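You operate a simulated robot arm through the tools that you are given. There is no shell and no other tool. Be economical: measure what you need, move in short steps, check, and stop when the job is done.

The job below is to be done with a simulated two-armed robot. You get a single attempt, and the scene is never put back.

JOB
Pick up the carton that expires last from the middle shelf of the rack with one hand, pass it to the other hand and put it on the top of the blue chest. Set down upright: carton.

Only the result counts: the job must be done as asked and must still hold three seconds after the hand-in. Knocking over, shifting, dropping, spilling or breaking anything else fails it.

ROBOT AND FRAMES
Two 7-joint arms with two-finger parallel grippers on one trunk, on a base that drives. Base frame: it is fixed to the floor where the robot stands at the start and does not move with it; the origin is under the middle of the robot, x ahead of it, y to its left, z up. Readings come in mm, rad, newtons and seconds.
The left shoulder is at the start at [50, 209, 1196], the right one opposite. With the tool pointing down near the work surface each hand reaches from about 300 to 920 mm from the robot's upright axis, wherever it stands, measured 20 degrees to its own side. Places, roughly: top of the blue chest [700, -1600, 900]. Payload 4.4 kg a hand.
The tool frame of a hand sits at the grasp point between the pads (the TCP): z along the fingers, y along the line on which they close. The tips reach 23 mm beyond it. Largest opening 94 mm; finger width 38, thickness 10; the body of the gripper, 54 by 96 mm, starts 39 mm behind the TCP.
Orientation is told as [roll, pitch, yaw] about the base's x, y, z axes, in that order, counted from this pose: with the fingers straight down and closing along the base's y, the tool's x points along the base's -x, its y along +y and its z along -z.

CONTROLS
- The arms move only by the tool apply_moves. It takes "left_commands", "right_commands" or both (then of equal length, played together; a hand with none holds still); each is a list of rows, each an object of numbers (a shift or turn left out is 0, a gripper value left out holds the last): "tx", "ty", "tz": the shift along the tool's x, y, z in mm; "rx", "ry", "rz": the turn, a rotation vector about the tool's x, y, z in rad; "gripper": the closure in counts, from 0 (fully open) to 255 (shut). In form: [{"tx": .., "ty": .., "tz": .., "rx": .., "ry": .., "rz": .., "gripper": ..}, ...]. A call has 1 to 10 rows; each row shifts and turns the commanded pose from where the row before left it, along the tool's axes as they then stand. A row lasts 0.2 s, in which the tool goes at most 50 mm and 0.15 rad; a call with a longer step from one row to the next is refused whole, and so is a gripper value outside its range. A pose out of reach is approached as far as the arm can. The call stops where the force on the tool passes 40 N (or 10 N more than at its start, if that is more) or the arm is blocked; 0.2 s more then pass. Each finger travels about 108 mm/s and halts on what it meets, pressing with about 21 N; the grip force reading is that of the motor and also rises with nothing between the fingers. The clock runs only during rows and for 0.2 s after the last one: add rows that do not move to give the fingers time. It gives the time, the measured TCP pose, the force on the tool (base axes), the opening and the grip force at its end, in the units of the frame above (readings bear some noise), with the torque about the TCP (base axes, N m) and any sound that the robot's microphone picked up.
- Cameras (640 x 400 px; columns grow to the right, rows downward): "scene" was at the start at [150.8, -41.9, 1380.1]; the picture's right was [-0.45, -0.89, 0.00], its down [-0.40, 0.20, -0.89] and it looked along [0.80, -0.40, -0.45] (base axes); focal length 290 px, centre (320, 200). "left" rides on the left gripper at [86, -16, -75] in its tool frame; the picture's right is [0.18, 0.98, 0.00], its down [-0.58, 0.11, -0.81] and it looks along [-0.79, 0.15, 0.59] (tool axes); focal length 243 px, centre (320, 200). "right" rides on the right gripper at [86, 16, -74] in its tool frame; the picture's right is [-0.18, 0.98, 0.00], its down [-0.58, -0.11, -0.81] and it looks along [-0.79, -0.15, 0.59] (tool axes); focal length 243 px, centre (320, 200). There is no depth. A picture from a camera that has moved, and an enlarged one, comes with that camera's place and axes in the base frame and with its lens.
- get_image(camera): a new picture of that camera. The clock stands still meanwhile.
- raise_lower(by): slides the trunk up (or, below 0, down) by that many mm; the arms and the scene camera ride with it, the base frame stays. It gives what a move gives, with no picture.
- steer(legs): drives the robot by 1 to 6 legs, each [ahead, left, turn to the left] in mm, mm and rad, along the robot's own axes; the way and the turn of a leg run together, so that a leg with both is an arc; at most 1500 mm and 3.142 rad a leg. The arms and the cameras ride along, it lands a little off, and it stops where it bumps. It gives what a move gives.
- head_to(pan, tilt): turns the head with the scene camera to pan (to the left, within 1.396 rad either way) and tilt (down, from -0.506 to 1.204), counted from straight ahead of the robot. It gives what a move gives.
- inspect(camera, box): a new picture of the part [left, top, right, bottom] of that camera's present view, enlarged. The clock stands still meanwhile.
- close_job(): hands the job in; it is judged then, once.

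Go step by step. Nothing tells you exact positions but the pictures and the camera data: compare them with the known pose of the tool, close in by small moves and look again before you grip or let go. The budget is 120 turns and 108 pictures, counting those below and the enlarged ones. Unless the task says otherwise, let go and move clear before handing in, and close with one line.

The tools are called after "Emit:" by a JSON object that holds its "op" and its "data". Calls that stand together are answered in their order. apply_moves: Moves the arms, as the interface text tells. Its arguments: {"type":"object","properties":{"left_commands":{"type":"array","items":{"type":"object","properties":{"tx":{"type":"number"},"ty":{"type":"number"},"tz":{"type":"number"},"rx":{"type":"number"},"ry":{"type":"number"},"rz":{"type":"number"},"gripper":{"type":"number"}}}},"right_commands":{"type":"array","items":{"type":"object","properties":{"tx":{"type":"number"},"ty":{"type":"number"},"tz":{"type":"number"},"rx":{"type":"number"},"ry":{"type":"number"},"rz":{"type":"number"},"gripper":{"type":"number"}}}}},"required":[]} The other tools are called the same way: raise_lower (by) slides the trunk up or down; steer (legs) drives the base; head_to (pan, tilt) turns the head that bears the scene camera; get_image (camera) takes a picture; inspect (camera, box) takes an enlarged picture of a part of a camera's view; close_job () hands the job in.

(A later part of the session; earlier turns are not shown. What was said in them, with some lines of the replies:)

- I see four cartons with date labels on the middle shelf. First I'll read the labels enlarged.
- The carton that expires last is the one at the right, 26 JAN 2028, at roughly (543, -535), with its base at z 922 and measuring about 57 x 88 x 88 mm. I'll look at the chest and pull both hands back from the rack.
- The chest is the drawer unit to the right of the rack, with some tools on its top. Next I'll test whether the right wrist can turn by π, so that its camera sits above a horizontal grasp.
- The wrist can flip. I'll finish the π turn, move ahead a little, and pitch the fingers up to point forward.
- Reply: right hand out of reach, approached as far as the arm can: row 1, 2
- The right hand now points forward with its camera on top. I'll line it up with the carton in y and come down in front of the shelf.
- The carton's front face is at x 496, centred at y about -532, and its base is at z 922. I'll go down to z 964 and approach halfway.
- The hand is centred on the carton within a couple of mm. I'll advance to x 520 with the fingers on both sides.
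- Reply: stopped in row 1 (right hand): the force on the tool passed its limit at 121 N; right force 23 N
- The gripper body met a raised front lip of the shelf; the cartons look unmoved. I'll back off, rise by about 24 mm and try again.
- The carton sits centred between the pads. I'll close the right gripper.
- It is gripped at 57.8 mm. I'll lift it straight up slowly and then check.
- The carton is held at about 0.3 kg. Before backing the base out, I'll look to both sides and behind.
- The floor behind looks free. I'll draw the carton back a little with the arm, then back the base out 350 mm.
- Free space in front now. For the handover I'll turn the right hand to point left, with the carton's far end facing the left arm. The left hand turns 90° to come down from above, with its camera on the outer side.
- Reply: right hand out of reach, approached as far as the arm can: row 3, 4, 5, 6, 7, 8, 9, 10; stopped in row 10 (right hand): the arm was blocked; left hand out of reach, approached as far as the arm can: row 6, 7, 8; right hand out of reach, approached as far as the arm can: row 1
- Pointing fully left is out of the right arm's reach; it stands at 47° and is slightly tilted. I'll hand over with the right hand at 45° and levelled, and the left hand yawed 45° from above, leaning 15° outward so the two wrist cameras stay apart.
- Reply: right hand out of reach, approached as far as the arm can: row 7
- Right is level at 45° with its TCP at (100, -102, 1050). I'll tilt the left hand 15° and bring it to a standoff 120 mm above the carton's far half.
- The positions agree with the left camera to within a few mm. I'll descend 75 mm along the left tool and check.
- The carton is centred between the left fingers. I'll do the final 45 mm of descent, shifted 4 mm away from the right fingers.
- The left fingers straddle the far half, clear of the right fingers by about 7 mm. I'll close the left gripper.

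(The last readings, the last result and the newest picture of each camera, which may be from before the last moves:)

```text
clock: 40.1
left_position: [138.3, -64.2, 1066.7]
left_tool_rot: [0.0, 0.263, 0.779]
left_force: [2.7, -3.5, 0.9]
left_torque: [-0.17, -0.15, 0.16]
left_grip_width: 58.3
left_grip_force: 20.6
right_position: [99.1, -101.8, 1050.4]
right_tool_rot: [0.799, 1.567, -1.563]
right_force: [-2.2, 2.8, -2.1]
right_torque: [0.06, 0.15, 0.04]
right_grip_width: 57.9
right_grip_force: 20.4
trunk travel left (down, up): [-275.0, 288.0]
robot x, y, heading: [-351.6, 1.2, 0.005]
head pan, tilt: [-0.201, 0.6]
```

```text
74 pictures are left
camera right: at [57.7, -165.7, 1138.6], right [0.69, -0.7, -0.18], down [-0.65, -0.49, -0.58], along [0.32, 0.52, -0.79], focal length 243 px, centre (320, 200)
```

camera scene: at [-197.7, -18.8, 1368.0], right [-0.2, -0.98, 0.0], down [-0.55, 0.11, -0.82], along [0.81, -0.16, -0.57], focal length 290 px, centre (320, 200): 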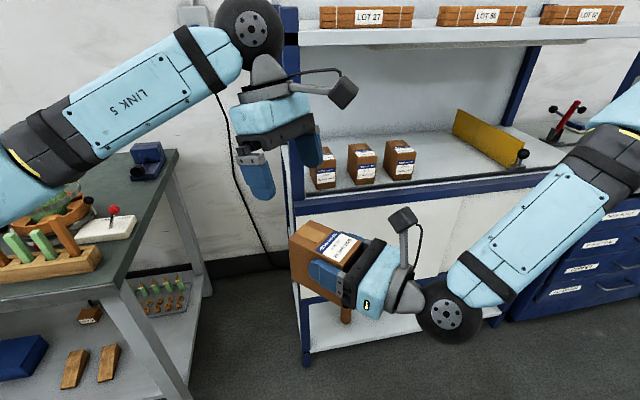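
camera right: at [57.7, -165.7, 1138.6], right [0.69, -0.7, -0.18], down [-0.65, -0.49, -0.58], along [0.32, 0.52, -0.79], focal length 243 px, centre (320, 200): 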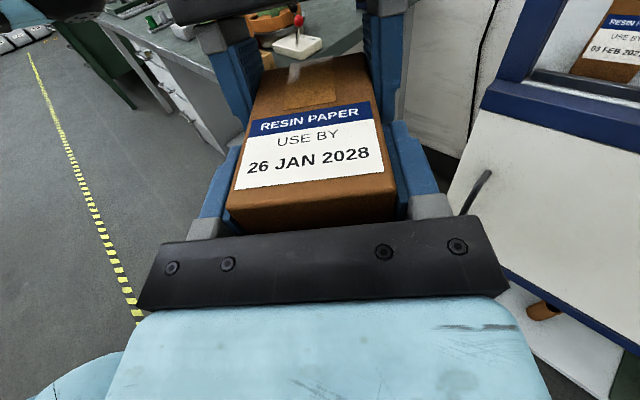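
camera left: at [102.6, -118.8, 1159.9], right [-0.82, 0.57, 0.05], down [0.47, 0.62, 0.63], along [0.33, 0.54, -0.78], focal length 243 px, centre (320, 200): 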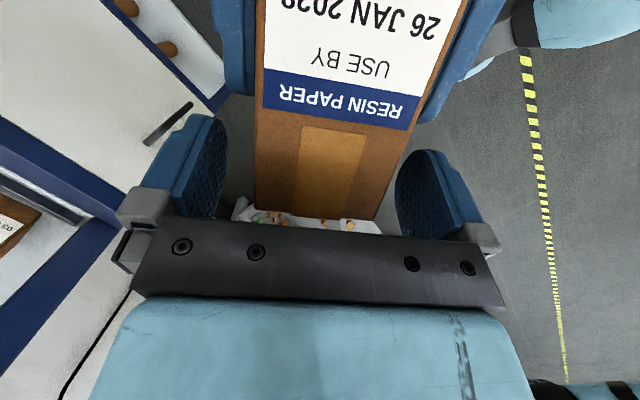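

Both hands hold the carton. I'll open the right hand and draw it straight back.

Emit:
{"op": "apply_moves", "data": {"right_commands": [{"gripper": 120}, {"gripper": 0}, {}, {"tz": -30}, {"tz": -40}, {"tz": -40}, {}]}}

Emit:
{"op": "get_image", "data": {"camera": "left"}}

Emit:
{"op": "get_image", "data": {"camera": "scene"}}

```text
clock: 41.8
left_position: [139.1, -62.9, 1065.6]
left_tool_rot: [-0.001, 0.262, 0.777]
left_force: [0.8, 0.3, -0.1]
left_torque: [0.05, -0.08, 0.02]
left_grip_width: 58.0
left_grip_force: 21.1
right_position: [53.7, -180.1, 1028.5]
right_tool_rot: [1.066, 1.566, -1.298]
right_force: [1.0, 0.2, 0.2]
right_torque: [-0.01, 0.0, 0.0]
right_grip_width: 94.0
right_grip_force: 0.0
right hand out of reach, approached as far as the arm can: row 5, 6
trunk travel left (down, up): [-275.0, 288.0]
robot x, y, heading: [-349.5, 3.3, 0.002]
head pan, tilt: [-0.201, 0.6]
```

```text
73 pictures are left
camera left: at [103.1, -118.0, 1160.0], right [-0.82, 0.57, 0.05], down [0.47, 0.62, 0.63], along [0.33, 0.54, -0.78], focal length 243 px, centre (320, 200)
```

left: 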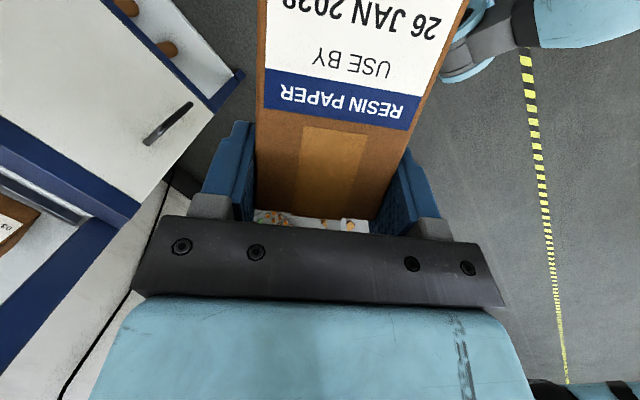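

```text
72 pictures are left
camera scene: at [-197.4, -17.4, 1368.0], right [-0.2, -0.98, 0.0], down [-0.55, 0.11, -0.82], along [0.81, -0.16, -0.57], focal length 290 px, centre (320, 200)
```

scene: 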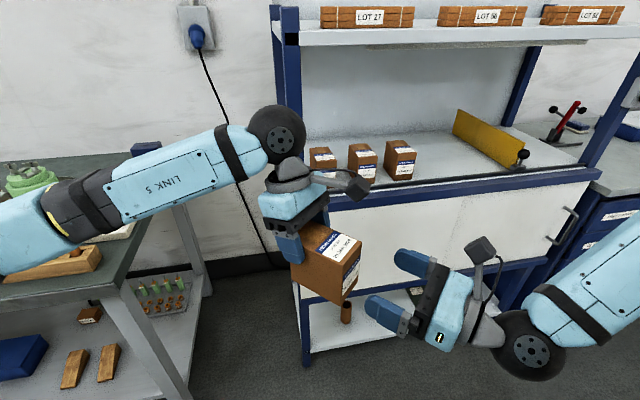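

The handover worked: the carton hangs upright in the left hand. I'll move the right hand aside, then look towards the chest and the route.

Emit:
{"op": "apply_moves", "data": {"right_commands": [{"ty": 40}, {"ty": 40}, {"ty": 40}, {"ty": 30}]}}

Emit:
{"op": "head_to", "data": {"pan": -1.0, "tilt": 0.35}}

Emit:
{"op": "get_image", "data": {"camera": "scene"}}

Emit:
{"op": "head_to", "data": {"pan": -1.39, "tilt": 0.5}}

Emit:
{"op": "get_image", "data": {"camera": "scene"}}

```text
clock: 42.8
left_position: [138.6, -63.3, 1066.3]
left_tool_rot: [0.0, 0.261, 0.78]
left_force: [0.1, -0.6, 0.6]
left_torque: [0.08, -0.09, -0.03]
left_grip_width: 57.7
left_grip_force: 21.3
right_position: [159.5, -287.9, 1028.7]
right_tool_rot: [0.942, 1.568, -1.42]
right_force: [0.2, -0.3, -0.1]
right_torque: [-0.04, -0.01, -0.02]
right_grip_width: 94.0
right_grip_force: 0.0
trunk travel left (down, up): [-275.0, 288.0]
robot x, y, heading: [-354.2, -0.2, 0.003]
head pan, tilt: [-0.201, 0.6]
```

```text
clock: 43.9
left_position: [137.4, -63.1, 1065.3]
left_tool_rot: [0.001, 0.262, 0.779]
left_force: [-0.2, -0.1, -0.2]
left_torque: [0.05, -0.09, -0.01]
left_grip_width: 57.8
left_grip_force: 20.8
right_position: [159.3, -286.7, 1029.4]
right_tool_rot: [1.101, 1.567, -1.262]
right_force: [0.5, 0.0, -0.3]
right_torque: [-0.01, -0.02, -0.02]
right_grip_width: 94.0
right_grip_force: 0.0
trunk travel left (down, up): [-275.0, 288.0]
robot x, y, heading: [-355.4, 0.9, 0.004]
head pan, tilt: [-1.0, 0.351]
```

```text
71 pictures are left
camera scene: at [-234.0, -79.0, 1390.8], right [-0.84, -0.54, 0.0], down [-0.19, 0.29, -0.94], along [0.51, -0.79, -0.34], focal length 290 px, centre (320, 200)
```

scene: 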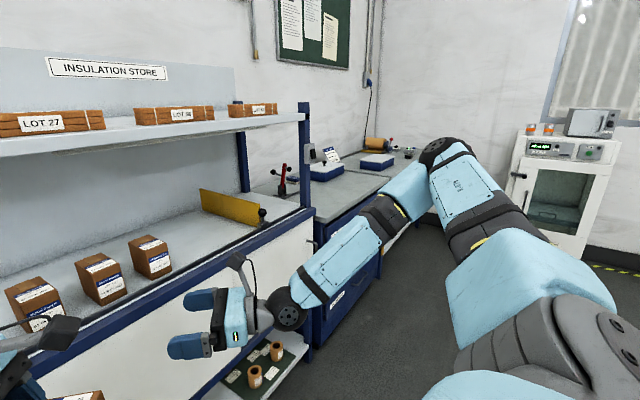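

```text
clock: 44.7
left_position: [139.3, -63.7, 1066.4]
left_tool_rot: [-0.001, 0.26, 0.778]
left_force: [0.3, -0.6, 0.3]
left_torque: [0.06, -0.07, 0.0]
left_grip_width: 57.9
left_grip_force: 20.5
right_position: [159.2, -286.9, 1029.1]
right_tool_rot: [1.113, 1.568, -1.25]
right_force: [-0.1, -0.1, 0.6]
right_torque: [0.02, 0.01, -0.02]
right_grip_width: 93.9
right_grip_force: 0.0
trunk travel left (down, up): [-275.0, 288.0]
robot x, y, heading: [-350.7, 1.5, -0.001]
head pan, tilt: [-1.389, 0.499]
```

```text
70 pictures are left
camera scene: at [-267.8, -90.2, 1377.1], right [-0.98, -0.18, 0.0], down [-0.09, 0.47, -0.88], along [0.16, -0.86, -0.48], focal length 290 px, centre (320, 200)
```

scene: 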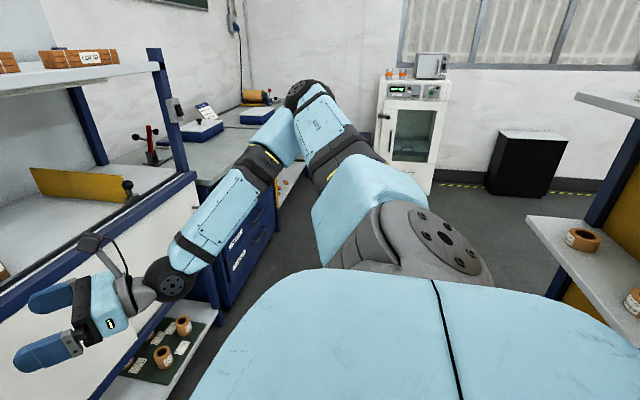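

There's another shelf behind on the right, so I'll strafe to the right a bit closer to the rack side. I'll stop halfway to look at the chest.

Emit:
{"op": "steer", "data": {"legs": [[80, 0, 0], [0, -600, 0]]}}

Emit:
{"op": "head_to", "data": {"pan": -0.8, "tilt": 0.45}}

Emit:
{"op": "get_image", "data": {"camera": "scene"}}

Emit:
{"op": "head_to", "data": {"pan": -1.39, "tilt": 0.6}}

Emit:
{"op": "get_image", "data": {"camera": "scene"}}

```text
clock: 51.1
left_position: [217.2, -666.6, 1065.8]
left_tool_rot: [0.0, 0.262, 0.776]
left_force: [1.0, -0.4, -2.9]
left_torque: [0.09, -0.11, 0.02]
left_grip_width: 58.1
left_grip_force: 21.0
right_position: [236.9, -890.5, 1029.6]
right_tool_rot: [1.133, 1.567, -1.234]
right_force: [-0.9, -0.4, 0.0]
right_torque: [-0.02, 0.02, 0.01]
right_grip_width: 94.0
right_grip_force: 0.0
trunk travel left (down, up): [-275.0, 288.0]
robot x, y, heading: [-276.9, -604.8, 0.004]
head pan, tilt: [-1.389, 0.499]
```

```text
clock: 52.1
left_position: [215.9, -665.8, 1066.5]
left_tool_rot: [0.001, 0.263, 0.777]
left_force: [-0.1, -0.2, -3.3]
left_torque: [0.06, -0.08, -0.02]
left_grip_width: 57.9
left_grip_force: 21.0
right_position: [236.4, -890.0, 1029.6]
right_tool_rot: [1.131, 1.568, -1.235]
right_force: [-0.2, 0.4, -0.6]
right_torque: [0.03, -0.01, 0.0]
right_grip_width: 94.1
right_grip_force: 0.1
trunk travel left (down, up): [-275.0, 288.0]
robot x, y, heading: [-273.7, -602.8, 0.001]
head pan, tilt: [-0.799, 0.45]
```

```text
69 pictures are left
camera scene: at [-141.8, -668.8, 1381.6], right [-0.72, -0.7, 0.0], down [-0.3, 0.31, -0.9], along [0.63, -0.65, -0.44], focal length 290 px, centre (320, 200)
```

scene: 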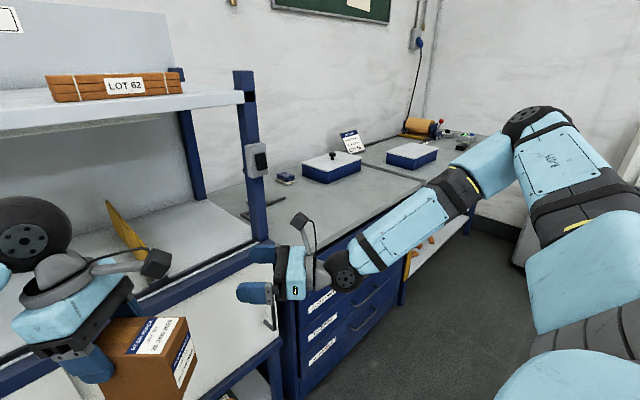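

```text
clock: 53.1
left_position: [216.8, -666.4, 1066.1]
left_tool_rot: [0.0, 0.261, 0.777]
left_force: [-1.0, 0.2, -2.9]
left_torque: [0.07, -0.11, 0.04]
left_grip_width: 58.0
left_grip_force: 21.1
right_position: [237.8, -890.6, 1029.5]
right_tool_rot: [1.11, 1.569, -1.254]
right_force: [-0.4, 0.2, -0.5]
right_torque: [0.04, 0.03, 0.01]
right_grip_width: 94.0
right_grip_force: 0.1
trunk travel left (down, up): [-275.0, 288.0]
robot x, y, heading: [-275.0, -603.4, 0.002]
head pan, tilt: [-1.389, 0.6]
```

```text
68 pictures are left
camera scene: at [-189.8, -689.7, 1368.0], right [-0.98, -0.18, 0.0], down [-0.1, 0.56, -0.83], along [0.15, -0.81, -0.56], focal length 290 px, centre (320, 200)
```

scene: 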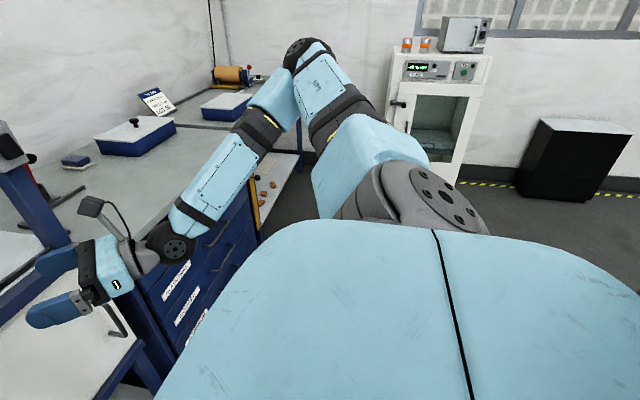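

The drawer unit comes next, with boxes on top of it. I'll strafe further right to stand in front of it and look from a second viewpoint.

Emit:
{"op": "steer", "data": {"legs": [[0, -650, 0]]}}

Emit:
{"op": "head_to", "data": {"pan": -0.4, "tilt": 0.45}}

Emit:
{"op": "get_image", "data": {"camera": "scene"}}

```text
clock: 59.3
left_position: [217.1, -1316.1, 1065.8]
left_tool_rot: [0.001, 0.26, 0.776]
left_force: [-0.3, -0.4, -2.9]
left_torque: [0.11, -0.06, 0.01]
left_grip_width: 57.9
left_grip_force: 21.0
right_position: [237.2, -1539.4, 1028.8]
right_tool_rot: [1.13, 1.567, -1.234]
right_force: [0.0, -0.3, 0.1]
right_torque: [0.02, -0.01, 0.02]
right_grip_width: 93.9
right_grip_force: 0.0
trunk travel left (down, up): [-275.0, 288.0]
robot x, y, heading: [-275.6, -1254.3, -0.003]
head pan, tilt: [-1.389, 0.6]
```

```text
clock: 60.5
left_position: [216.3, -1316.4, 1066.6]
left_tool_rot: [-0.001, 0.262, 0.776]
left_force: [-0.6, 0.1, -3.6]
left_torque: [0.08, -0.06, -0.02]
left_grip_width: 58.0
left_grip_force: 21.1
right_position: [236.3, -1541.1, 1029.0]
right_tool_rot: [1.118, 1.567, -1.247]
right_force: [0.5, 0.2, 0.2]
right_torque: [0.02, -0.02, 0.01]
right_grip_width: 94.0
right_grip_force: 0.1
trunk travel left (down, up): [-275.0, 288.0]
robot x, y, heading: [-279.0, -1255.0, 0.001]
head pan, tilt: [-0.4, 0.45]
```

```text
67 pictures are left
camera scene: at [-121.4, -1288.7, 1381.6], right [-0.39, -0.92, 0.0], down [-0.4, 0.17, -0.9], along [0.83, -0.35, -0.44], focal length 290 px, centre (320, 200)
```

scene: 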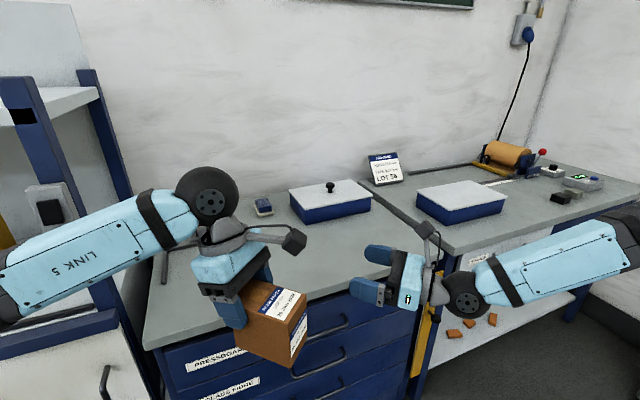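

I now place the top of the blue drawer chest at roughly x 350 to 950, y -1121 to -1880, z about 880. A lidded box stands on it at about (740, -1700). I'll set the carton in free space near (540, -1500), so I drive forward and right first.

Emit:
{"op": "steer", "data": {"legs": [[0, -160, 0], [180, 0, 0]]}}

Emit:
{"op": "head_to", "data": {"pan": -0.1, "tilt": 0.7}}

Emit:
{"op": "get_image", "data": {"camera": "scene"}}

Emit:
{"op": "get_image", "data": {"camera": "left"}}

```text
clock: 63.7
left_position: [395.1, -1475.6, 1066.9]
left_tool_rot: [0.001, 0.262, 0.778]
left_force: [0.1, 0.7, -3.7]
left_torque: [0.11, -0.05, 0.0]
left_grip_width: 58.0
left_grip_force: 20.6
right_position: [414.8, -1699.5, 1029.5]
right_tool_rot: [1.246, 1.569, -1.116]
right_force: [-0.2, 0.1, -0.2]
right_torque: [0.01, -0.01, 0.0]
right_grip_width: 94.1
right_grip_force: 0.0
trunk travel left (down, up): [-275.0, 288.0]
robot x, y, heading: [-98.8, -1410.2, 0.005]
head pan, tilt: [-0.4, 0.45]
```

```text
clock: 64.5
left_position: [394.9, -1475.4, 1066.3]
left_tool_rot: [0.0, 0.26, 0.778]
left_force: [0.7, -0.6, -3.6]
left_torque: [0.1, -0.07, -0.02]
left_grip_width: 57.8
left_grip_force: 21.2
right_position: [414.2, -1700.4, 1029.4]
right_tool_rot: [1.184, 1.569, -1.18]
right_force: [-0.4, -0.4, -0.2]
right_torque: [0.02, 0.02, 0.0]
right_grip_width: 94.3
right_grip_force: 0.1
trunk travel left (down, up): [-275.0, 288.0]
robot x, y, heading: [-94.2, -1412.7, 0.004]
head pan, tilt: [-0.099, 0.7]
```

```text
66 pictures are left
camera scene: at [56.8, -1421.5, 1359.5], right [-0.1, -1.0, 0.0], down [-0.64, 0.06, -0.77], along [0.76, -0.08, -0.64], focal length 290 px, centre (320, 200)
```

scene: 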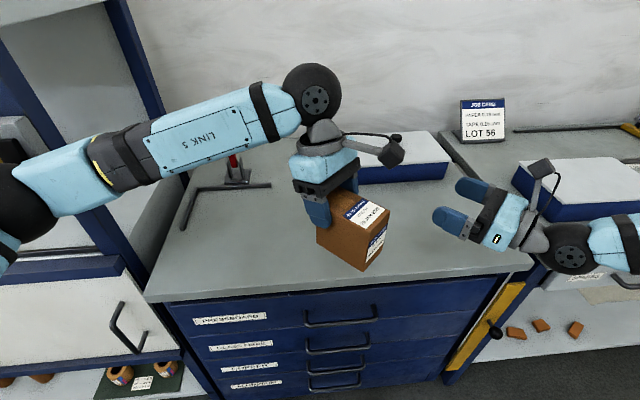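

```text
65 pictures are left
camera left: at [359.5, -1531.2, 1160.1], right [-0.82, 0.58, 0.05], down [0.47, 0.62, 0.63], along [0.33, 0.54, -0.78], focal length 243 px, centre (320, 200)
```

left: 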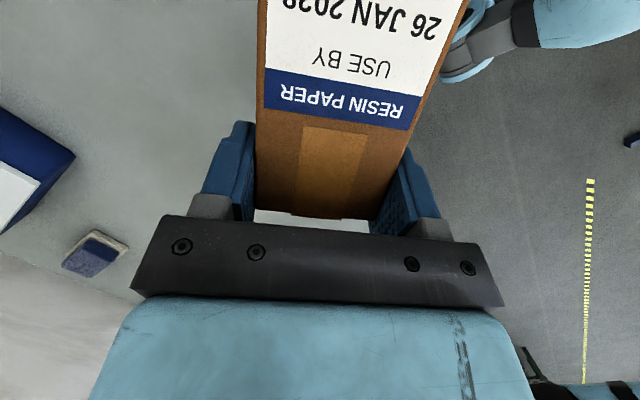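

The chest front edge is at x 378 and the intended spot is free. I'll move the left hand 170 mm forward and lower it by 70 mm.

Emit:
{"op": "apply_moves", "data": {"left_commands": [{"tx": -23.4, "ty": -23.9, "tz": -6.3}, {"tx": -23.4, "ty": -23.9, "tz": -6.3}, {"tx": -23.4, "ty": -23.9, "tz": -6.3}, {"tx": -23.4, "ty": -23.9, "tz": -6.3}, {"tx": -23.4, "ty": -23.9, "tz": -6.3}, {"tx": -6, "tz": 22.5}, {"tx": -6, "tz": 22.5}, {"tx": -6, "tz": 22.5}, {}]}}

Emit:
{"op": "get_image", "data": {"camera": "scene"}}

Emit:
{"op": "inspect", "data": {"camera": "scene", "box": [280, 60, 480, 260]}}

```text
clock: 66.5
left_position: [564.6, -1474.4, 995.2]
left_tool_rot: [0.001, 0.264, 0.778]
left_force: [-0.5, -0.9, -2.6]
left_torque: [0.09, -0.09, 0.03]
left_grip_width: 57.7
left_grip_force: 21.3
right_position: [414.1, -1699.8, 1029.4]
right_tool_rot: [1.18, 1.568, -1.185]
right_force: [-0.5, 0.6, 0.2]
right_torque: [-0.01, 0.0, -0.03]
right_grip_width: 93.8
right_grip_force: 0.1
trunk travel left (down, up): [-275.0, 288.0]
robot x, y, heading: [-95.9, -1410.4, 0.002]
head pan, tilt: [-0.099, 0.7]
```

```text
64 pictures are left
camera scene: at [56.7, -1421.4, 1359.4], right [-0.1, -1.0, 0.0], down [-0.64, 0.06, -0.76], along [0.76, -0.07, -0.64], focal length 290 px, centre (320, 200)
```

scene: 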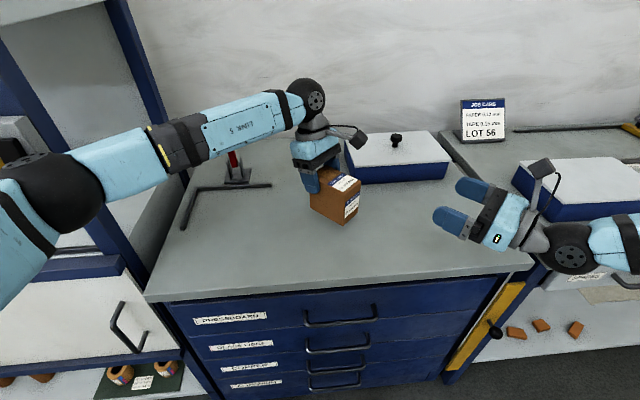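

```text
2.00 times, centred on (380, 160) of scene
camera zoom: at [56.7, -1421.4, 1359.4], right [-0.1, -1.0, 0.0], down [-0.64, 0.06, -0.76], along [0.76, -0.07, -0.64], focal length 580 px, centre (200, 280)
```

zoom: 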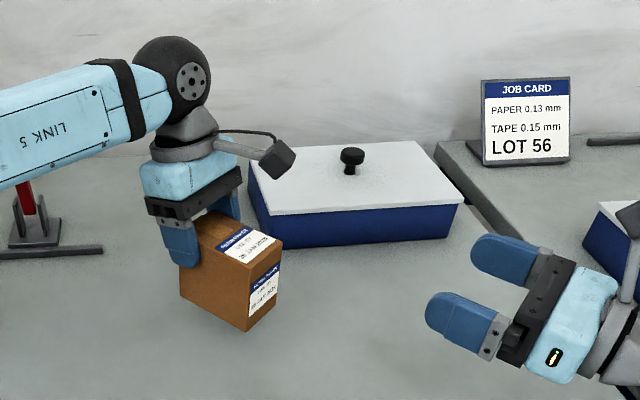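

The carton's bottom is at about z 920 over a free spot. I'll lower it 26 mm and then feel for contact in fine steps.

Emit:
{"op": "apply_moves", "data": {"left_commands": [{"tx": -2.6, "tz": 9.7}, {"tx": -2.1, "tz": 7.7}, {"tx": -2.1, "tz": 7.7}, {}]}}

Emit:
{"op": "inspect", "data": {"camera": "scene", "box": [280, 110, 400, 240]}}

```text
clock: 67.5
left_position: [564.2, -1475.4, 971.2]
left_tool_rot: [0.0, 0.262, 0.778]
left_force: [-0.3, -0.2, -3.1]
left_torque: [0.09, -0.06, 0.02]
left_grip_width: 57.7
left_grip_force: 21.4
right_position: [415.5, -1699.5, 1029.9]
right_tool_rot: [1.127, 1.568, -1.236]
right_force: [0.0, 1.0, -0.4]
right_torque: [0.03, -0.02, 0.0]
right_grip_width: 94.0
right_grip_force: 0.0
trunk travel left (down, up): [-275.0, 288.0]
robot x, y, heading: [-95.5, -1410.6, 0.004]
head pan, tilt: [-0.099, 0.7]
```

```text
3.08 times, centred on (340, 175) of scene
camera zoom: at [56.9, -1421.4, 1359.4], right [-0.1, -1.0, 0.0], down [-0.64, 0.06, -0.76], along [0.76, -0.07, -0.64], focal length 893 px, centre (258, 277)
```

zoom: 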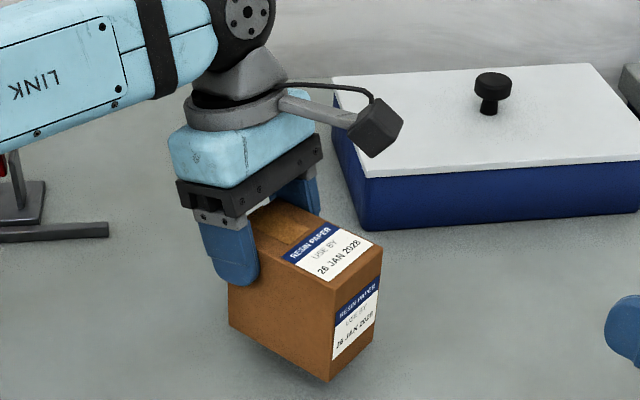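

Bottom is at about z 896 with a faint shadow just under it and no contact yet. I'll keep going down in 2 mm steps.

Emit:
{"op": "apply_moves", "data": {"left_commands": [{"tx": -0.52, "tz": 1.93}, {"tx": -0.52, "tz": 1.93}, {"tx": -0.52, "tz": 1.93}, {"tx": -0.52, "tz": 1.93}, {}]}}

Emit:
{"op": "inspect", "data": {"camera": "scene", "box": [280, 110, 400, 240]}}

```text
clock: 68.7
left_position: [563.8, -1475.5, 962.8]
left_tool_rot: [0.0, 0.263, 0.778]
left_force: [-0.4, -0.1, -3.0]
left_torque: [0.08, -0.12, 0.0]
left_grip_width: 57.8
left_grip_force: 21.2
right_position: [414.9, -1699.3, 1029.0]
right_tool_rot: [1.095, 1.568, -1.267]
right_force: [0.5, 0.4, 0.9]
right_torque: [-0.02, 0.0, 0.0]
right_grip_width: 93.8
right_grip_force: 0.0
trunk travel left (down, up): [-275.0, 288.0]
robot x, y, heading: [-93.5, -1411.3, 0.006]
head pan, tilt: [-0.099, 0.7]
```

```text
3.08 times, centred on (340, 175) of scene
camera zoom: at [57.0, -1421.4, 1359.4], right [-0.1, -1.0, 0.0], down [-0.64, 0.06, -0.76], along [0.76, -0.07, -0.64], focal length 893 px, centre (258, 277)
```

zoom: 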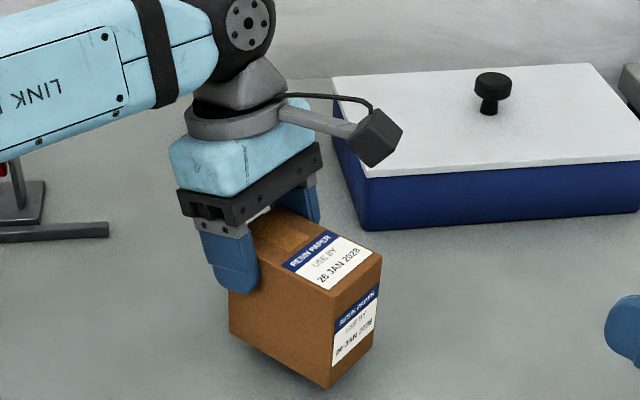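

Emit:
{"op": "apply_moves", "data": {"left_commands": [{"tx": -0.39, "tz": 1.45}, {"tx": -0.39, "tz": 1.45}, {"tx": -0.39, "tz": 1.45}, {"tx": -0.39, "tz": 1.45}, {}]}}

```text
clock: 69.9
left_position: [563.6, -1477.1, 956.9]
left_tool_rot: [0.001, 0.262, 0.78]
left_force: [0.2, -0.1, -3.4]
left_torque: [0.06, -0.07, 0.0]
left_grip_width: 57.7
left_grip_force: 21.2
right_position: [415.0, -1699.2, 1029.0]
right_tool_rot: [1.097, 1.567, -1.266]
right_force: [0.3, -0.1, 0.0]
right_torque: [0.02, -0.01, 0.03]
right_grip_width: 94.0
right_grip_force: 0.0
trunk travel left (down, up): [-275.0, 288.0]
robot x, y, heading: [-93.0, -1412.2, 0.004]
head pan, tilt: [-0.099, 0.7]
```

Still no contact (force about -3 N, bottom at about 881). I'll continue in fine steps.

Emit:
{"op": "apply_moves", "data": {"left_commands": [{"tx": -0.26, "tz": 0.97}, {"tx": -0.26, "tz": 0.97}, {"tx": -0.26, "tz": 0.97}, {"tx": -0.26, "tz": 0.97}, {}]}}

Emit:
{"op": "inspect", "data": {"camera": "scene", "box": [280, 110, 400, 240]}}

```text
clock: 71.1
left_position: [565.7, -1475.0, 952.0]
left_tool_rot: [-0.001, 0.26, 0.777]
left_force: [-0.4, -0.6, -3.6]
left_torque: [0.1, -0.08, 0.0]
left_grip_width: 58.0
left_grip_force: 20.5
right_position: [415.6, -1700.3, 1030.5]
right_tool_rot: [1.106, 1.568, -1.26]
right_force: [-0.2, 0.4, -0.8]
right_torque: [-0.02, -0.01, 0.03]
right_grip_width: 93.9
right_grip_force: 0.1
trunk travel left (down, up): [-275.0, 288.0]
robot x, y, heading: [-96.2, -1414.6, 0.005]
head pan, tilt: [-0.099, 0.7]
```

```text
3.08 times, centred on (340, 175) of scene
camera zoom: at [57.0, -1421.4, 1359.4], right [-0.1, -1.0, 0.0], down [-0.64, 0.06, -0.76], along [0.76, -0.07, -0.64], focal length 893 px, centre (258, 277)
```

zoom: 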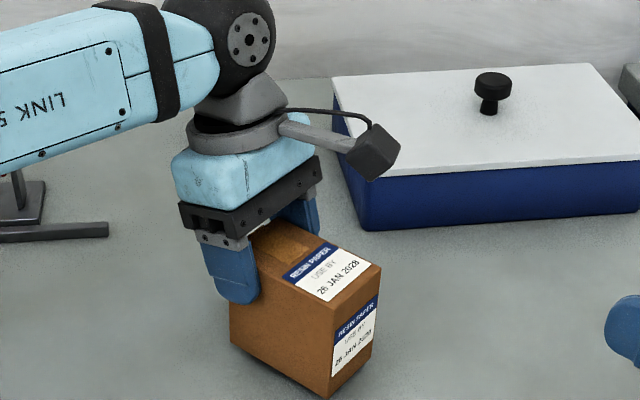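

Emit:
{"op": "apply_moves", "data": {"left_commands": [{"tx": -0.31, "tz": 1.16}, {"tx": -0.31, "tz": 1.16}, {"tx": -0.31, "tz": 1.16}, {"tx": -0.31, "tz": 1.16}, {}]}}

```text
clock: 72.3
left_position: [565.2, -1474.7, 947.0]
left_tool_rot: [0.001, 0.261, 0.778]
left_force: [-0.1, 0.7, -2.4]
left_torque: [0.07, -0.12, 0.0]
left_grip_width: 57.8
left_grip_force: 20.8
right_position: [414.7, -1698.9, 1029.3]
right_tool_rot: [1.101, 1.567, -1.262]
right_force: [0.0, 0.9, -0.8]
right_torque: [0.01, -0.05, 0.0]
right_grip_width: 93.7
right_grip_force: 0.0
trunk travel left (down, up): [-275.0, 288.0]
robot x, y, heading: [-93.2, -1410.5, -0.001]
head pan, tilt: [-0.099, 0.7]
```

Emit:
{"op": "apply_moves", "data": {"left_commands": [{"tx": -0.31, "tz": 1.16}, {"tx": -0.31, "tz": 1.16}, {"tx": -0.31, "tz": 1.16}, {"tx": -0.31, "tz": 1.16}, {}]}}

Emit:
{"op": "inspect", "data": {"camera": "scene", "box": [300, 150, 380, 240]}}

```text
clock: 73.5
left_position: [565.5, -1476.8, 943.2]
left_tool_rot: [0.0, 0.262, 0.778]
left_force: [-0.3, 0.1, -2.7]
left_torque: [0.09, -0.07, 0.0]
left_grip_width: 57.6
left_grip_force: 21.2
right_position: [416.0, -1699.4, 1029.5]
right_tool_rot: [1.105, 1.567, -1.257]
right_force: [-0.5, 0.5, 0.3]
right_torque: [0.02, 0.04, -0.02]
right_grip_width: 93.9
right_grip_force: 0.0
trunk travel left (down, up): [-275.0, 288.0]
robot x, y, heading: [-98.4, -1412.5, 0.004]
head pan, tilt: [-0.099, 0.7]
```

```text
4.44 times, centred on (340, 195) of scene
camera zoom: at [57.0, -1421.4, 1359.4], right [-0.1, -1.0, 0.0], down [-0.64, 0.06, -0.76], along [0.76, -0.07, -0.64], focal length 1290 px, centre (231, 222)
```

zoom: 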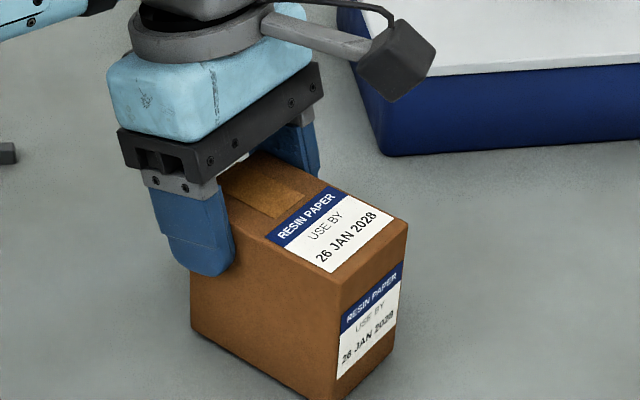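

The shadow is narrowing as it comes down; there's still a small gap.

Emit:
{"op": "apply_moves", "data": {"left_commands": [{"tx": -0.31, "tz": 1.16}, {"tx": -0.31, "tz": 1.16}, {"tx": -0.31, "tz": 1.16}, {"tx": -0.31, "tz": 1.16}, {}]}}

```text
clock: 74.7
left_position: [564.7, -1475.9, 940.1]
left_tool_rot: [-0.003, 0.261, 0.778]
left_force: [3.1, -0.5, 6.6]
left_torque: [-0.3, 0.48, 0.18]
left_grip_width: 57.4
left_grip_force: 20.8
right_position: [413.7, -1698.3, 1030.2]
right_tool_rot: [1.297, 1.568, -1.067]
right_force: [-0.5, -0.3, 0.0]
right_torque: [0.0, -0.02, -0.01]
right_grip_width: 94.0
right_grip_force: 0.1
trunk travel left (down, up): [-275.0, 288.0]
robot x, y, heading: [-96.5, -1410.1, 0.004]
head pan, tilt: [-0.099, 0.7]
```

Contact: the force went from -3 N to +6.6 N. I'll relieve it slightly and look.

Emit:
{"op": "apply_moves", "data": {"left_commands": [{"tx": 0.2, "tz": -0.7}, {}]}}

Emit:
{"op": "inspect", "data": {"camera": "scene", "box": [300, 150, 380, 240]}}

```text
clock: 75.3
left_position: [564.4, -1476.2, 939.9]
left_tool_rot: [0.0, 0.26, 0.777]
left_force: [3.2, -0.6, 7.3]
left_torque: [-0.49, 0.35, 0.26]
left_grip_width: 58.1
left_grip_force: 20.6
right_position: [414.6, -1699.0, 1029.6]
right_tool_rot: [1.304, 1.567, -1.06]
right_force: [0.3, 0.2, 0.1]
right_torque: [0.0, 0.02, 0.01]
right_grip_width: 94.2
right_grip_force: 0.0
trunk travel left (down, up): [-275.0, 288.0]
robot x, y, heading: [-98.8, -1411.4, 0.003]
head pan, tilt: [-0.099, 0.7]
```

```text
4.44 times, centred on (340, 195) of scene
camera zoom: at [56.3, -1421.3, 1359.5], right [-0.1, -1.0, 0.0], down [-0.64, 0.06, -0.77], along [0.76, -0.08, -0.64], focal length 1290 px, centre (231, 222)
```

zoom: 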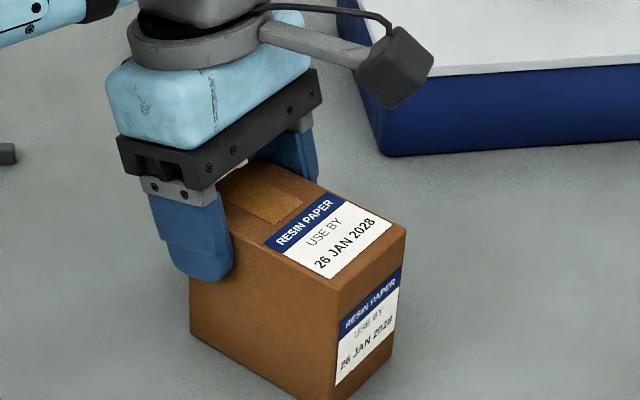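

The carton rests on the chest top. I'll open the left hand and retreat along its own axis.

Emit:
{"op": "apply_moves", "data": {"left_commands": [{"gripper": 100}, {"gripper": 0}, {}, {}]}}

Emit:
{"op": "inspect", "data": {"camera": "scene", "box": [280, 110, 400, 240]}}

Emit:
{"op": "get_image", "data": {"camera": "left"}}

```text
clock: 76.3
left_position: [565.4, -1475.3, 939.3]
left_tool_rot: [-0.001, 0.263, 0.778]
left_force: [-0.6, -0.7, -0.4]
left_torque: [0.0, 0.02, 0.03]
left_grip_width: 93.9
left_grip_force: 0.1
right_position: [413.9, -1699.3, 1029.5]
right_tool_rot: [1.201, 1.568, -1.161]
right_force: [-0.6, -0.7, -0.3]
right_torque: [0.03, 0.02, -0.02]
right_grip_width: 94.3
right_grip_force: 0.1
trunk travel left (down, up): [-275.0, 288.0]
robot x, y, heading: [-96.0, -1412.6, 0.004]
head pan, tilt: [-0.099, 0.7]
```

```text
3.08 times, centred on (340, 175) of scene
camera zoom: at [56.6, -1421.3, 1359.4], right [-0.1, -1.0, 0.0], down [-0.64, 0.06, -0.76], along [0.76, -0.07, -0.64], focal length 893 px, centre (258, 277)
```

zoom: 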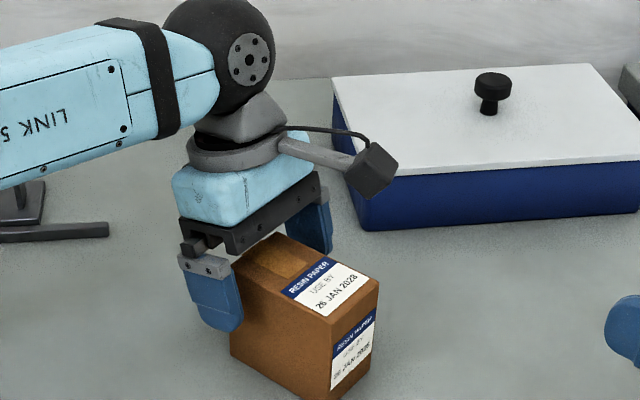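

```text
56 pictures are left
camera left: at [529.4, -1531.2, 1033.2], right [-0.82, 0.58, 0.05], down [0.47, 0.62, 0.63], along [0.33, 0.54, -0.78], focal length 243 px, centre (320, 200)
```

left: 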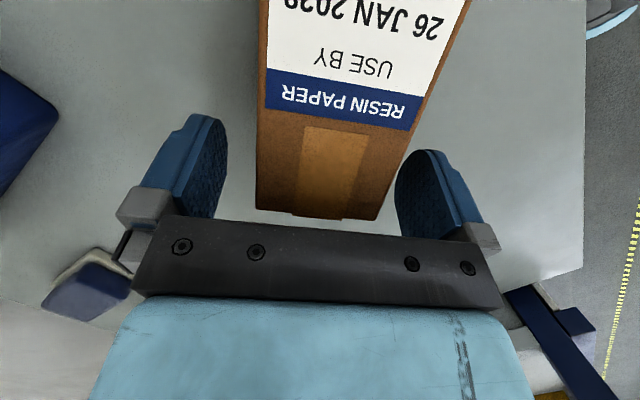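

The carton stands free between the open fingers. I'll withdraw along the tool axis and up.

Emit:
{"op": "apply_moves", "data": {"left_commands": [{"tz": -20}, {"tz": -35}, {"tz": -40}, {"tz": -40}, {"tz": -30}, {}]}}

Emit:
{"op": "get_image", "data": {"camera": "scene"}}

```text
clock: 77.7
left_position: [596.5, -1446.8, 1096.0]
left_tool_rot: [0.002, 0.262, 0.777]
left_force: [-0.4, -0.2, -0.6]
left_torque: [-0.02, 0.02, 0.02]
left_grip_width: 93.8
left_grip_force: 0.1
right_position: [415.1, -1700.1, 1029.0]
right_tool_rot: [1.133, 1.568, -1.23]
right_force: [0.9, -0.5, -0.5]
right_torque: [0.01, 0.01, -0.01]
right_grip_width: 94.0
right_grip_force: 0.2
trunk travel left (down, up): [-275.0, 288.0]
robot x, y, heading: [-97.1, -1409.5, 0.005]
head pan, tilt: [-0.099, 0.7]
```

```text
55 pictures are left
camera scene: at [56.9, -1421.3, 1359.4], right [-0.1, -1.0, 0.0], down [-0.64, 0.06, -0.76], along [0.76, -0.07, -0.64], focal length 290 px, centre (320, 200)
```

scene: 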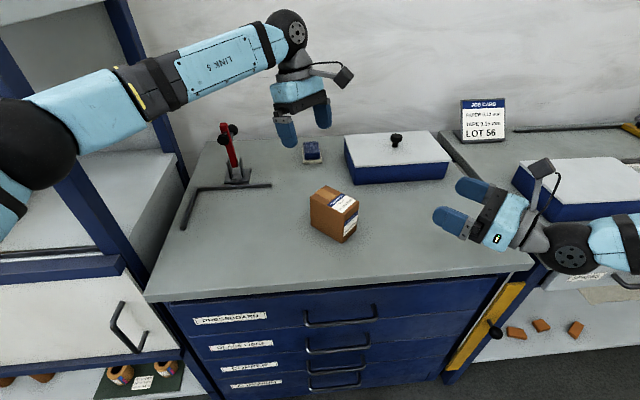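

The carton dated 26 JAN 2028 stands upright on the top of the blue drawer chest and both hands are clear. I'm handing in now.

Emit:
{"op": "close_job", "data": {}}

```text
The job is handed in.
```

The carton that expires last (26 JAN 2028) was picked with the right hand, passed to the left, and now stands upright on the blue drawer chest; while picking it, the right gripper bumped the shelf's front lip once, and nothing was seen to move.
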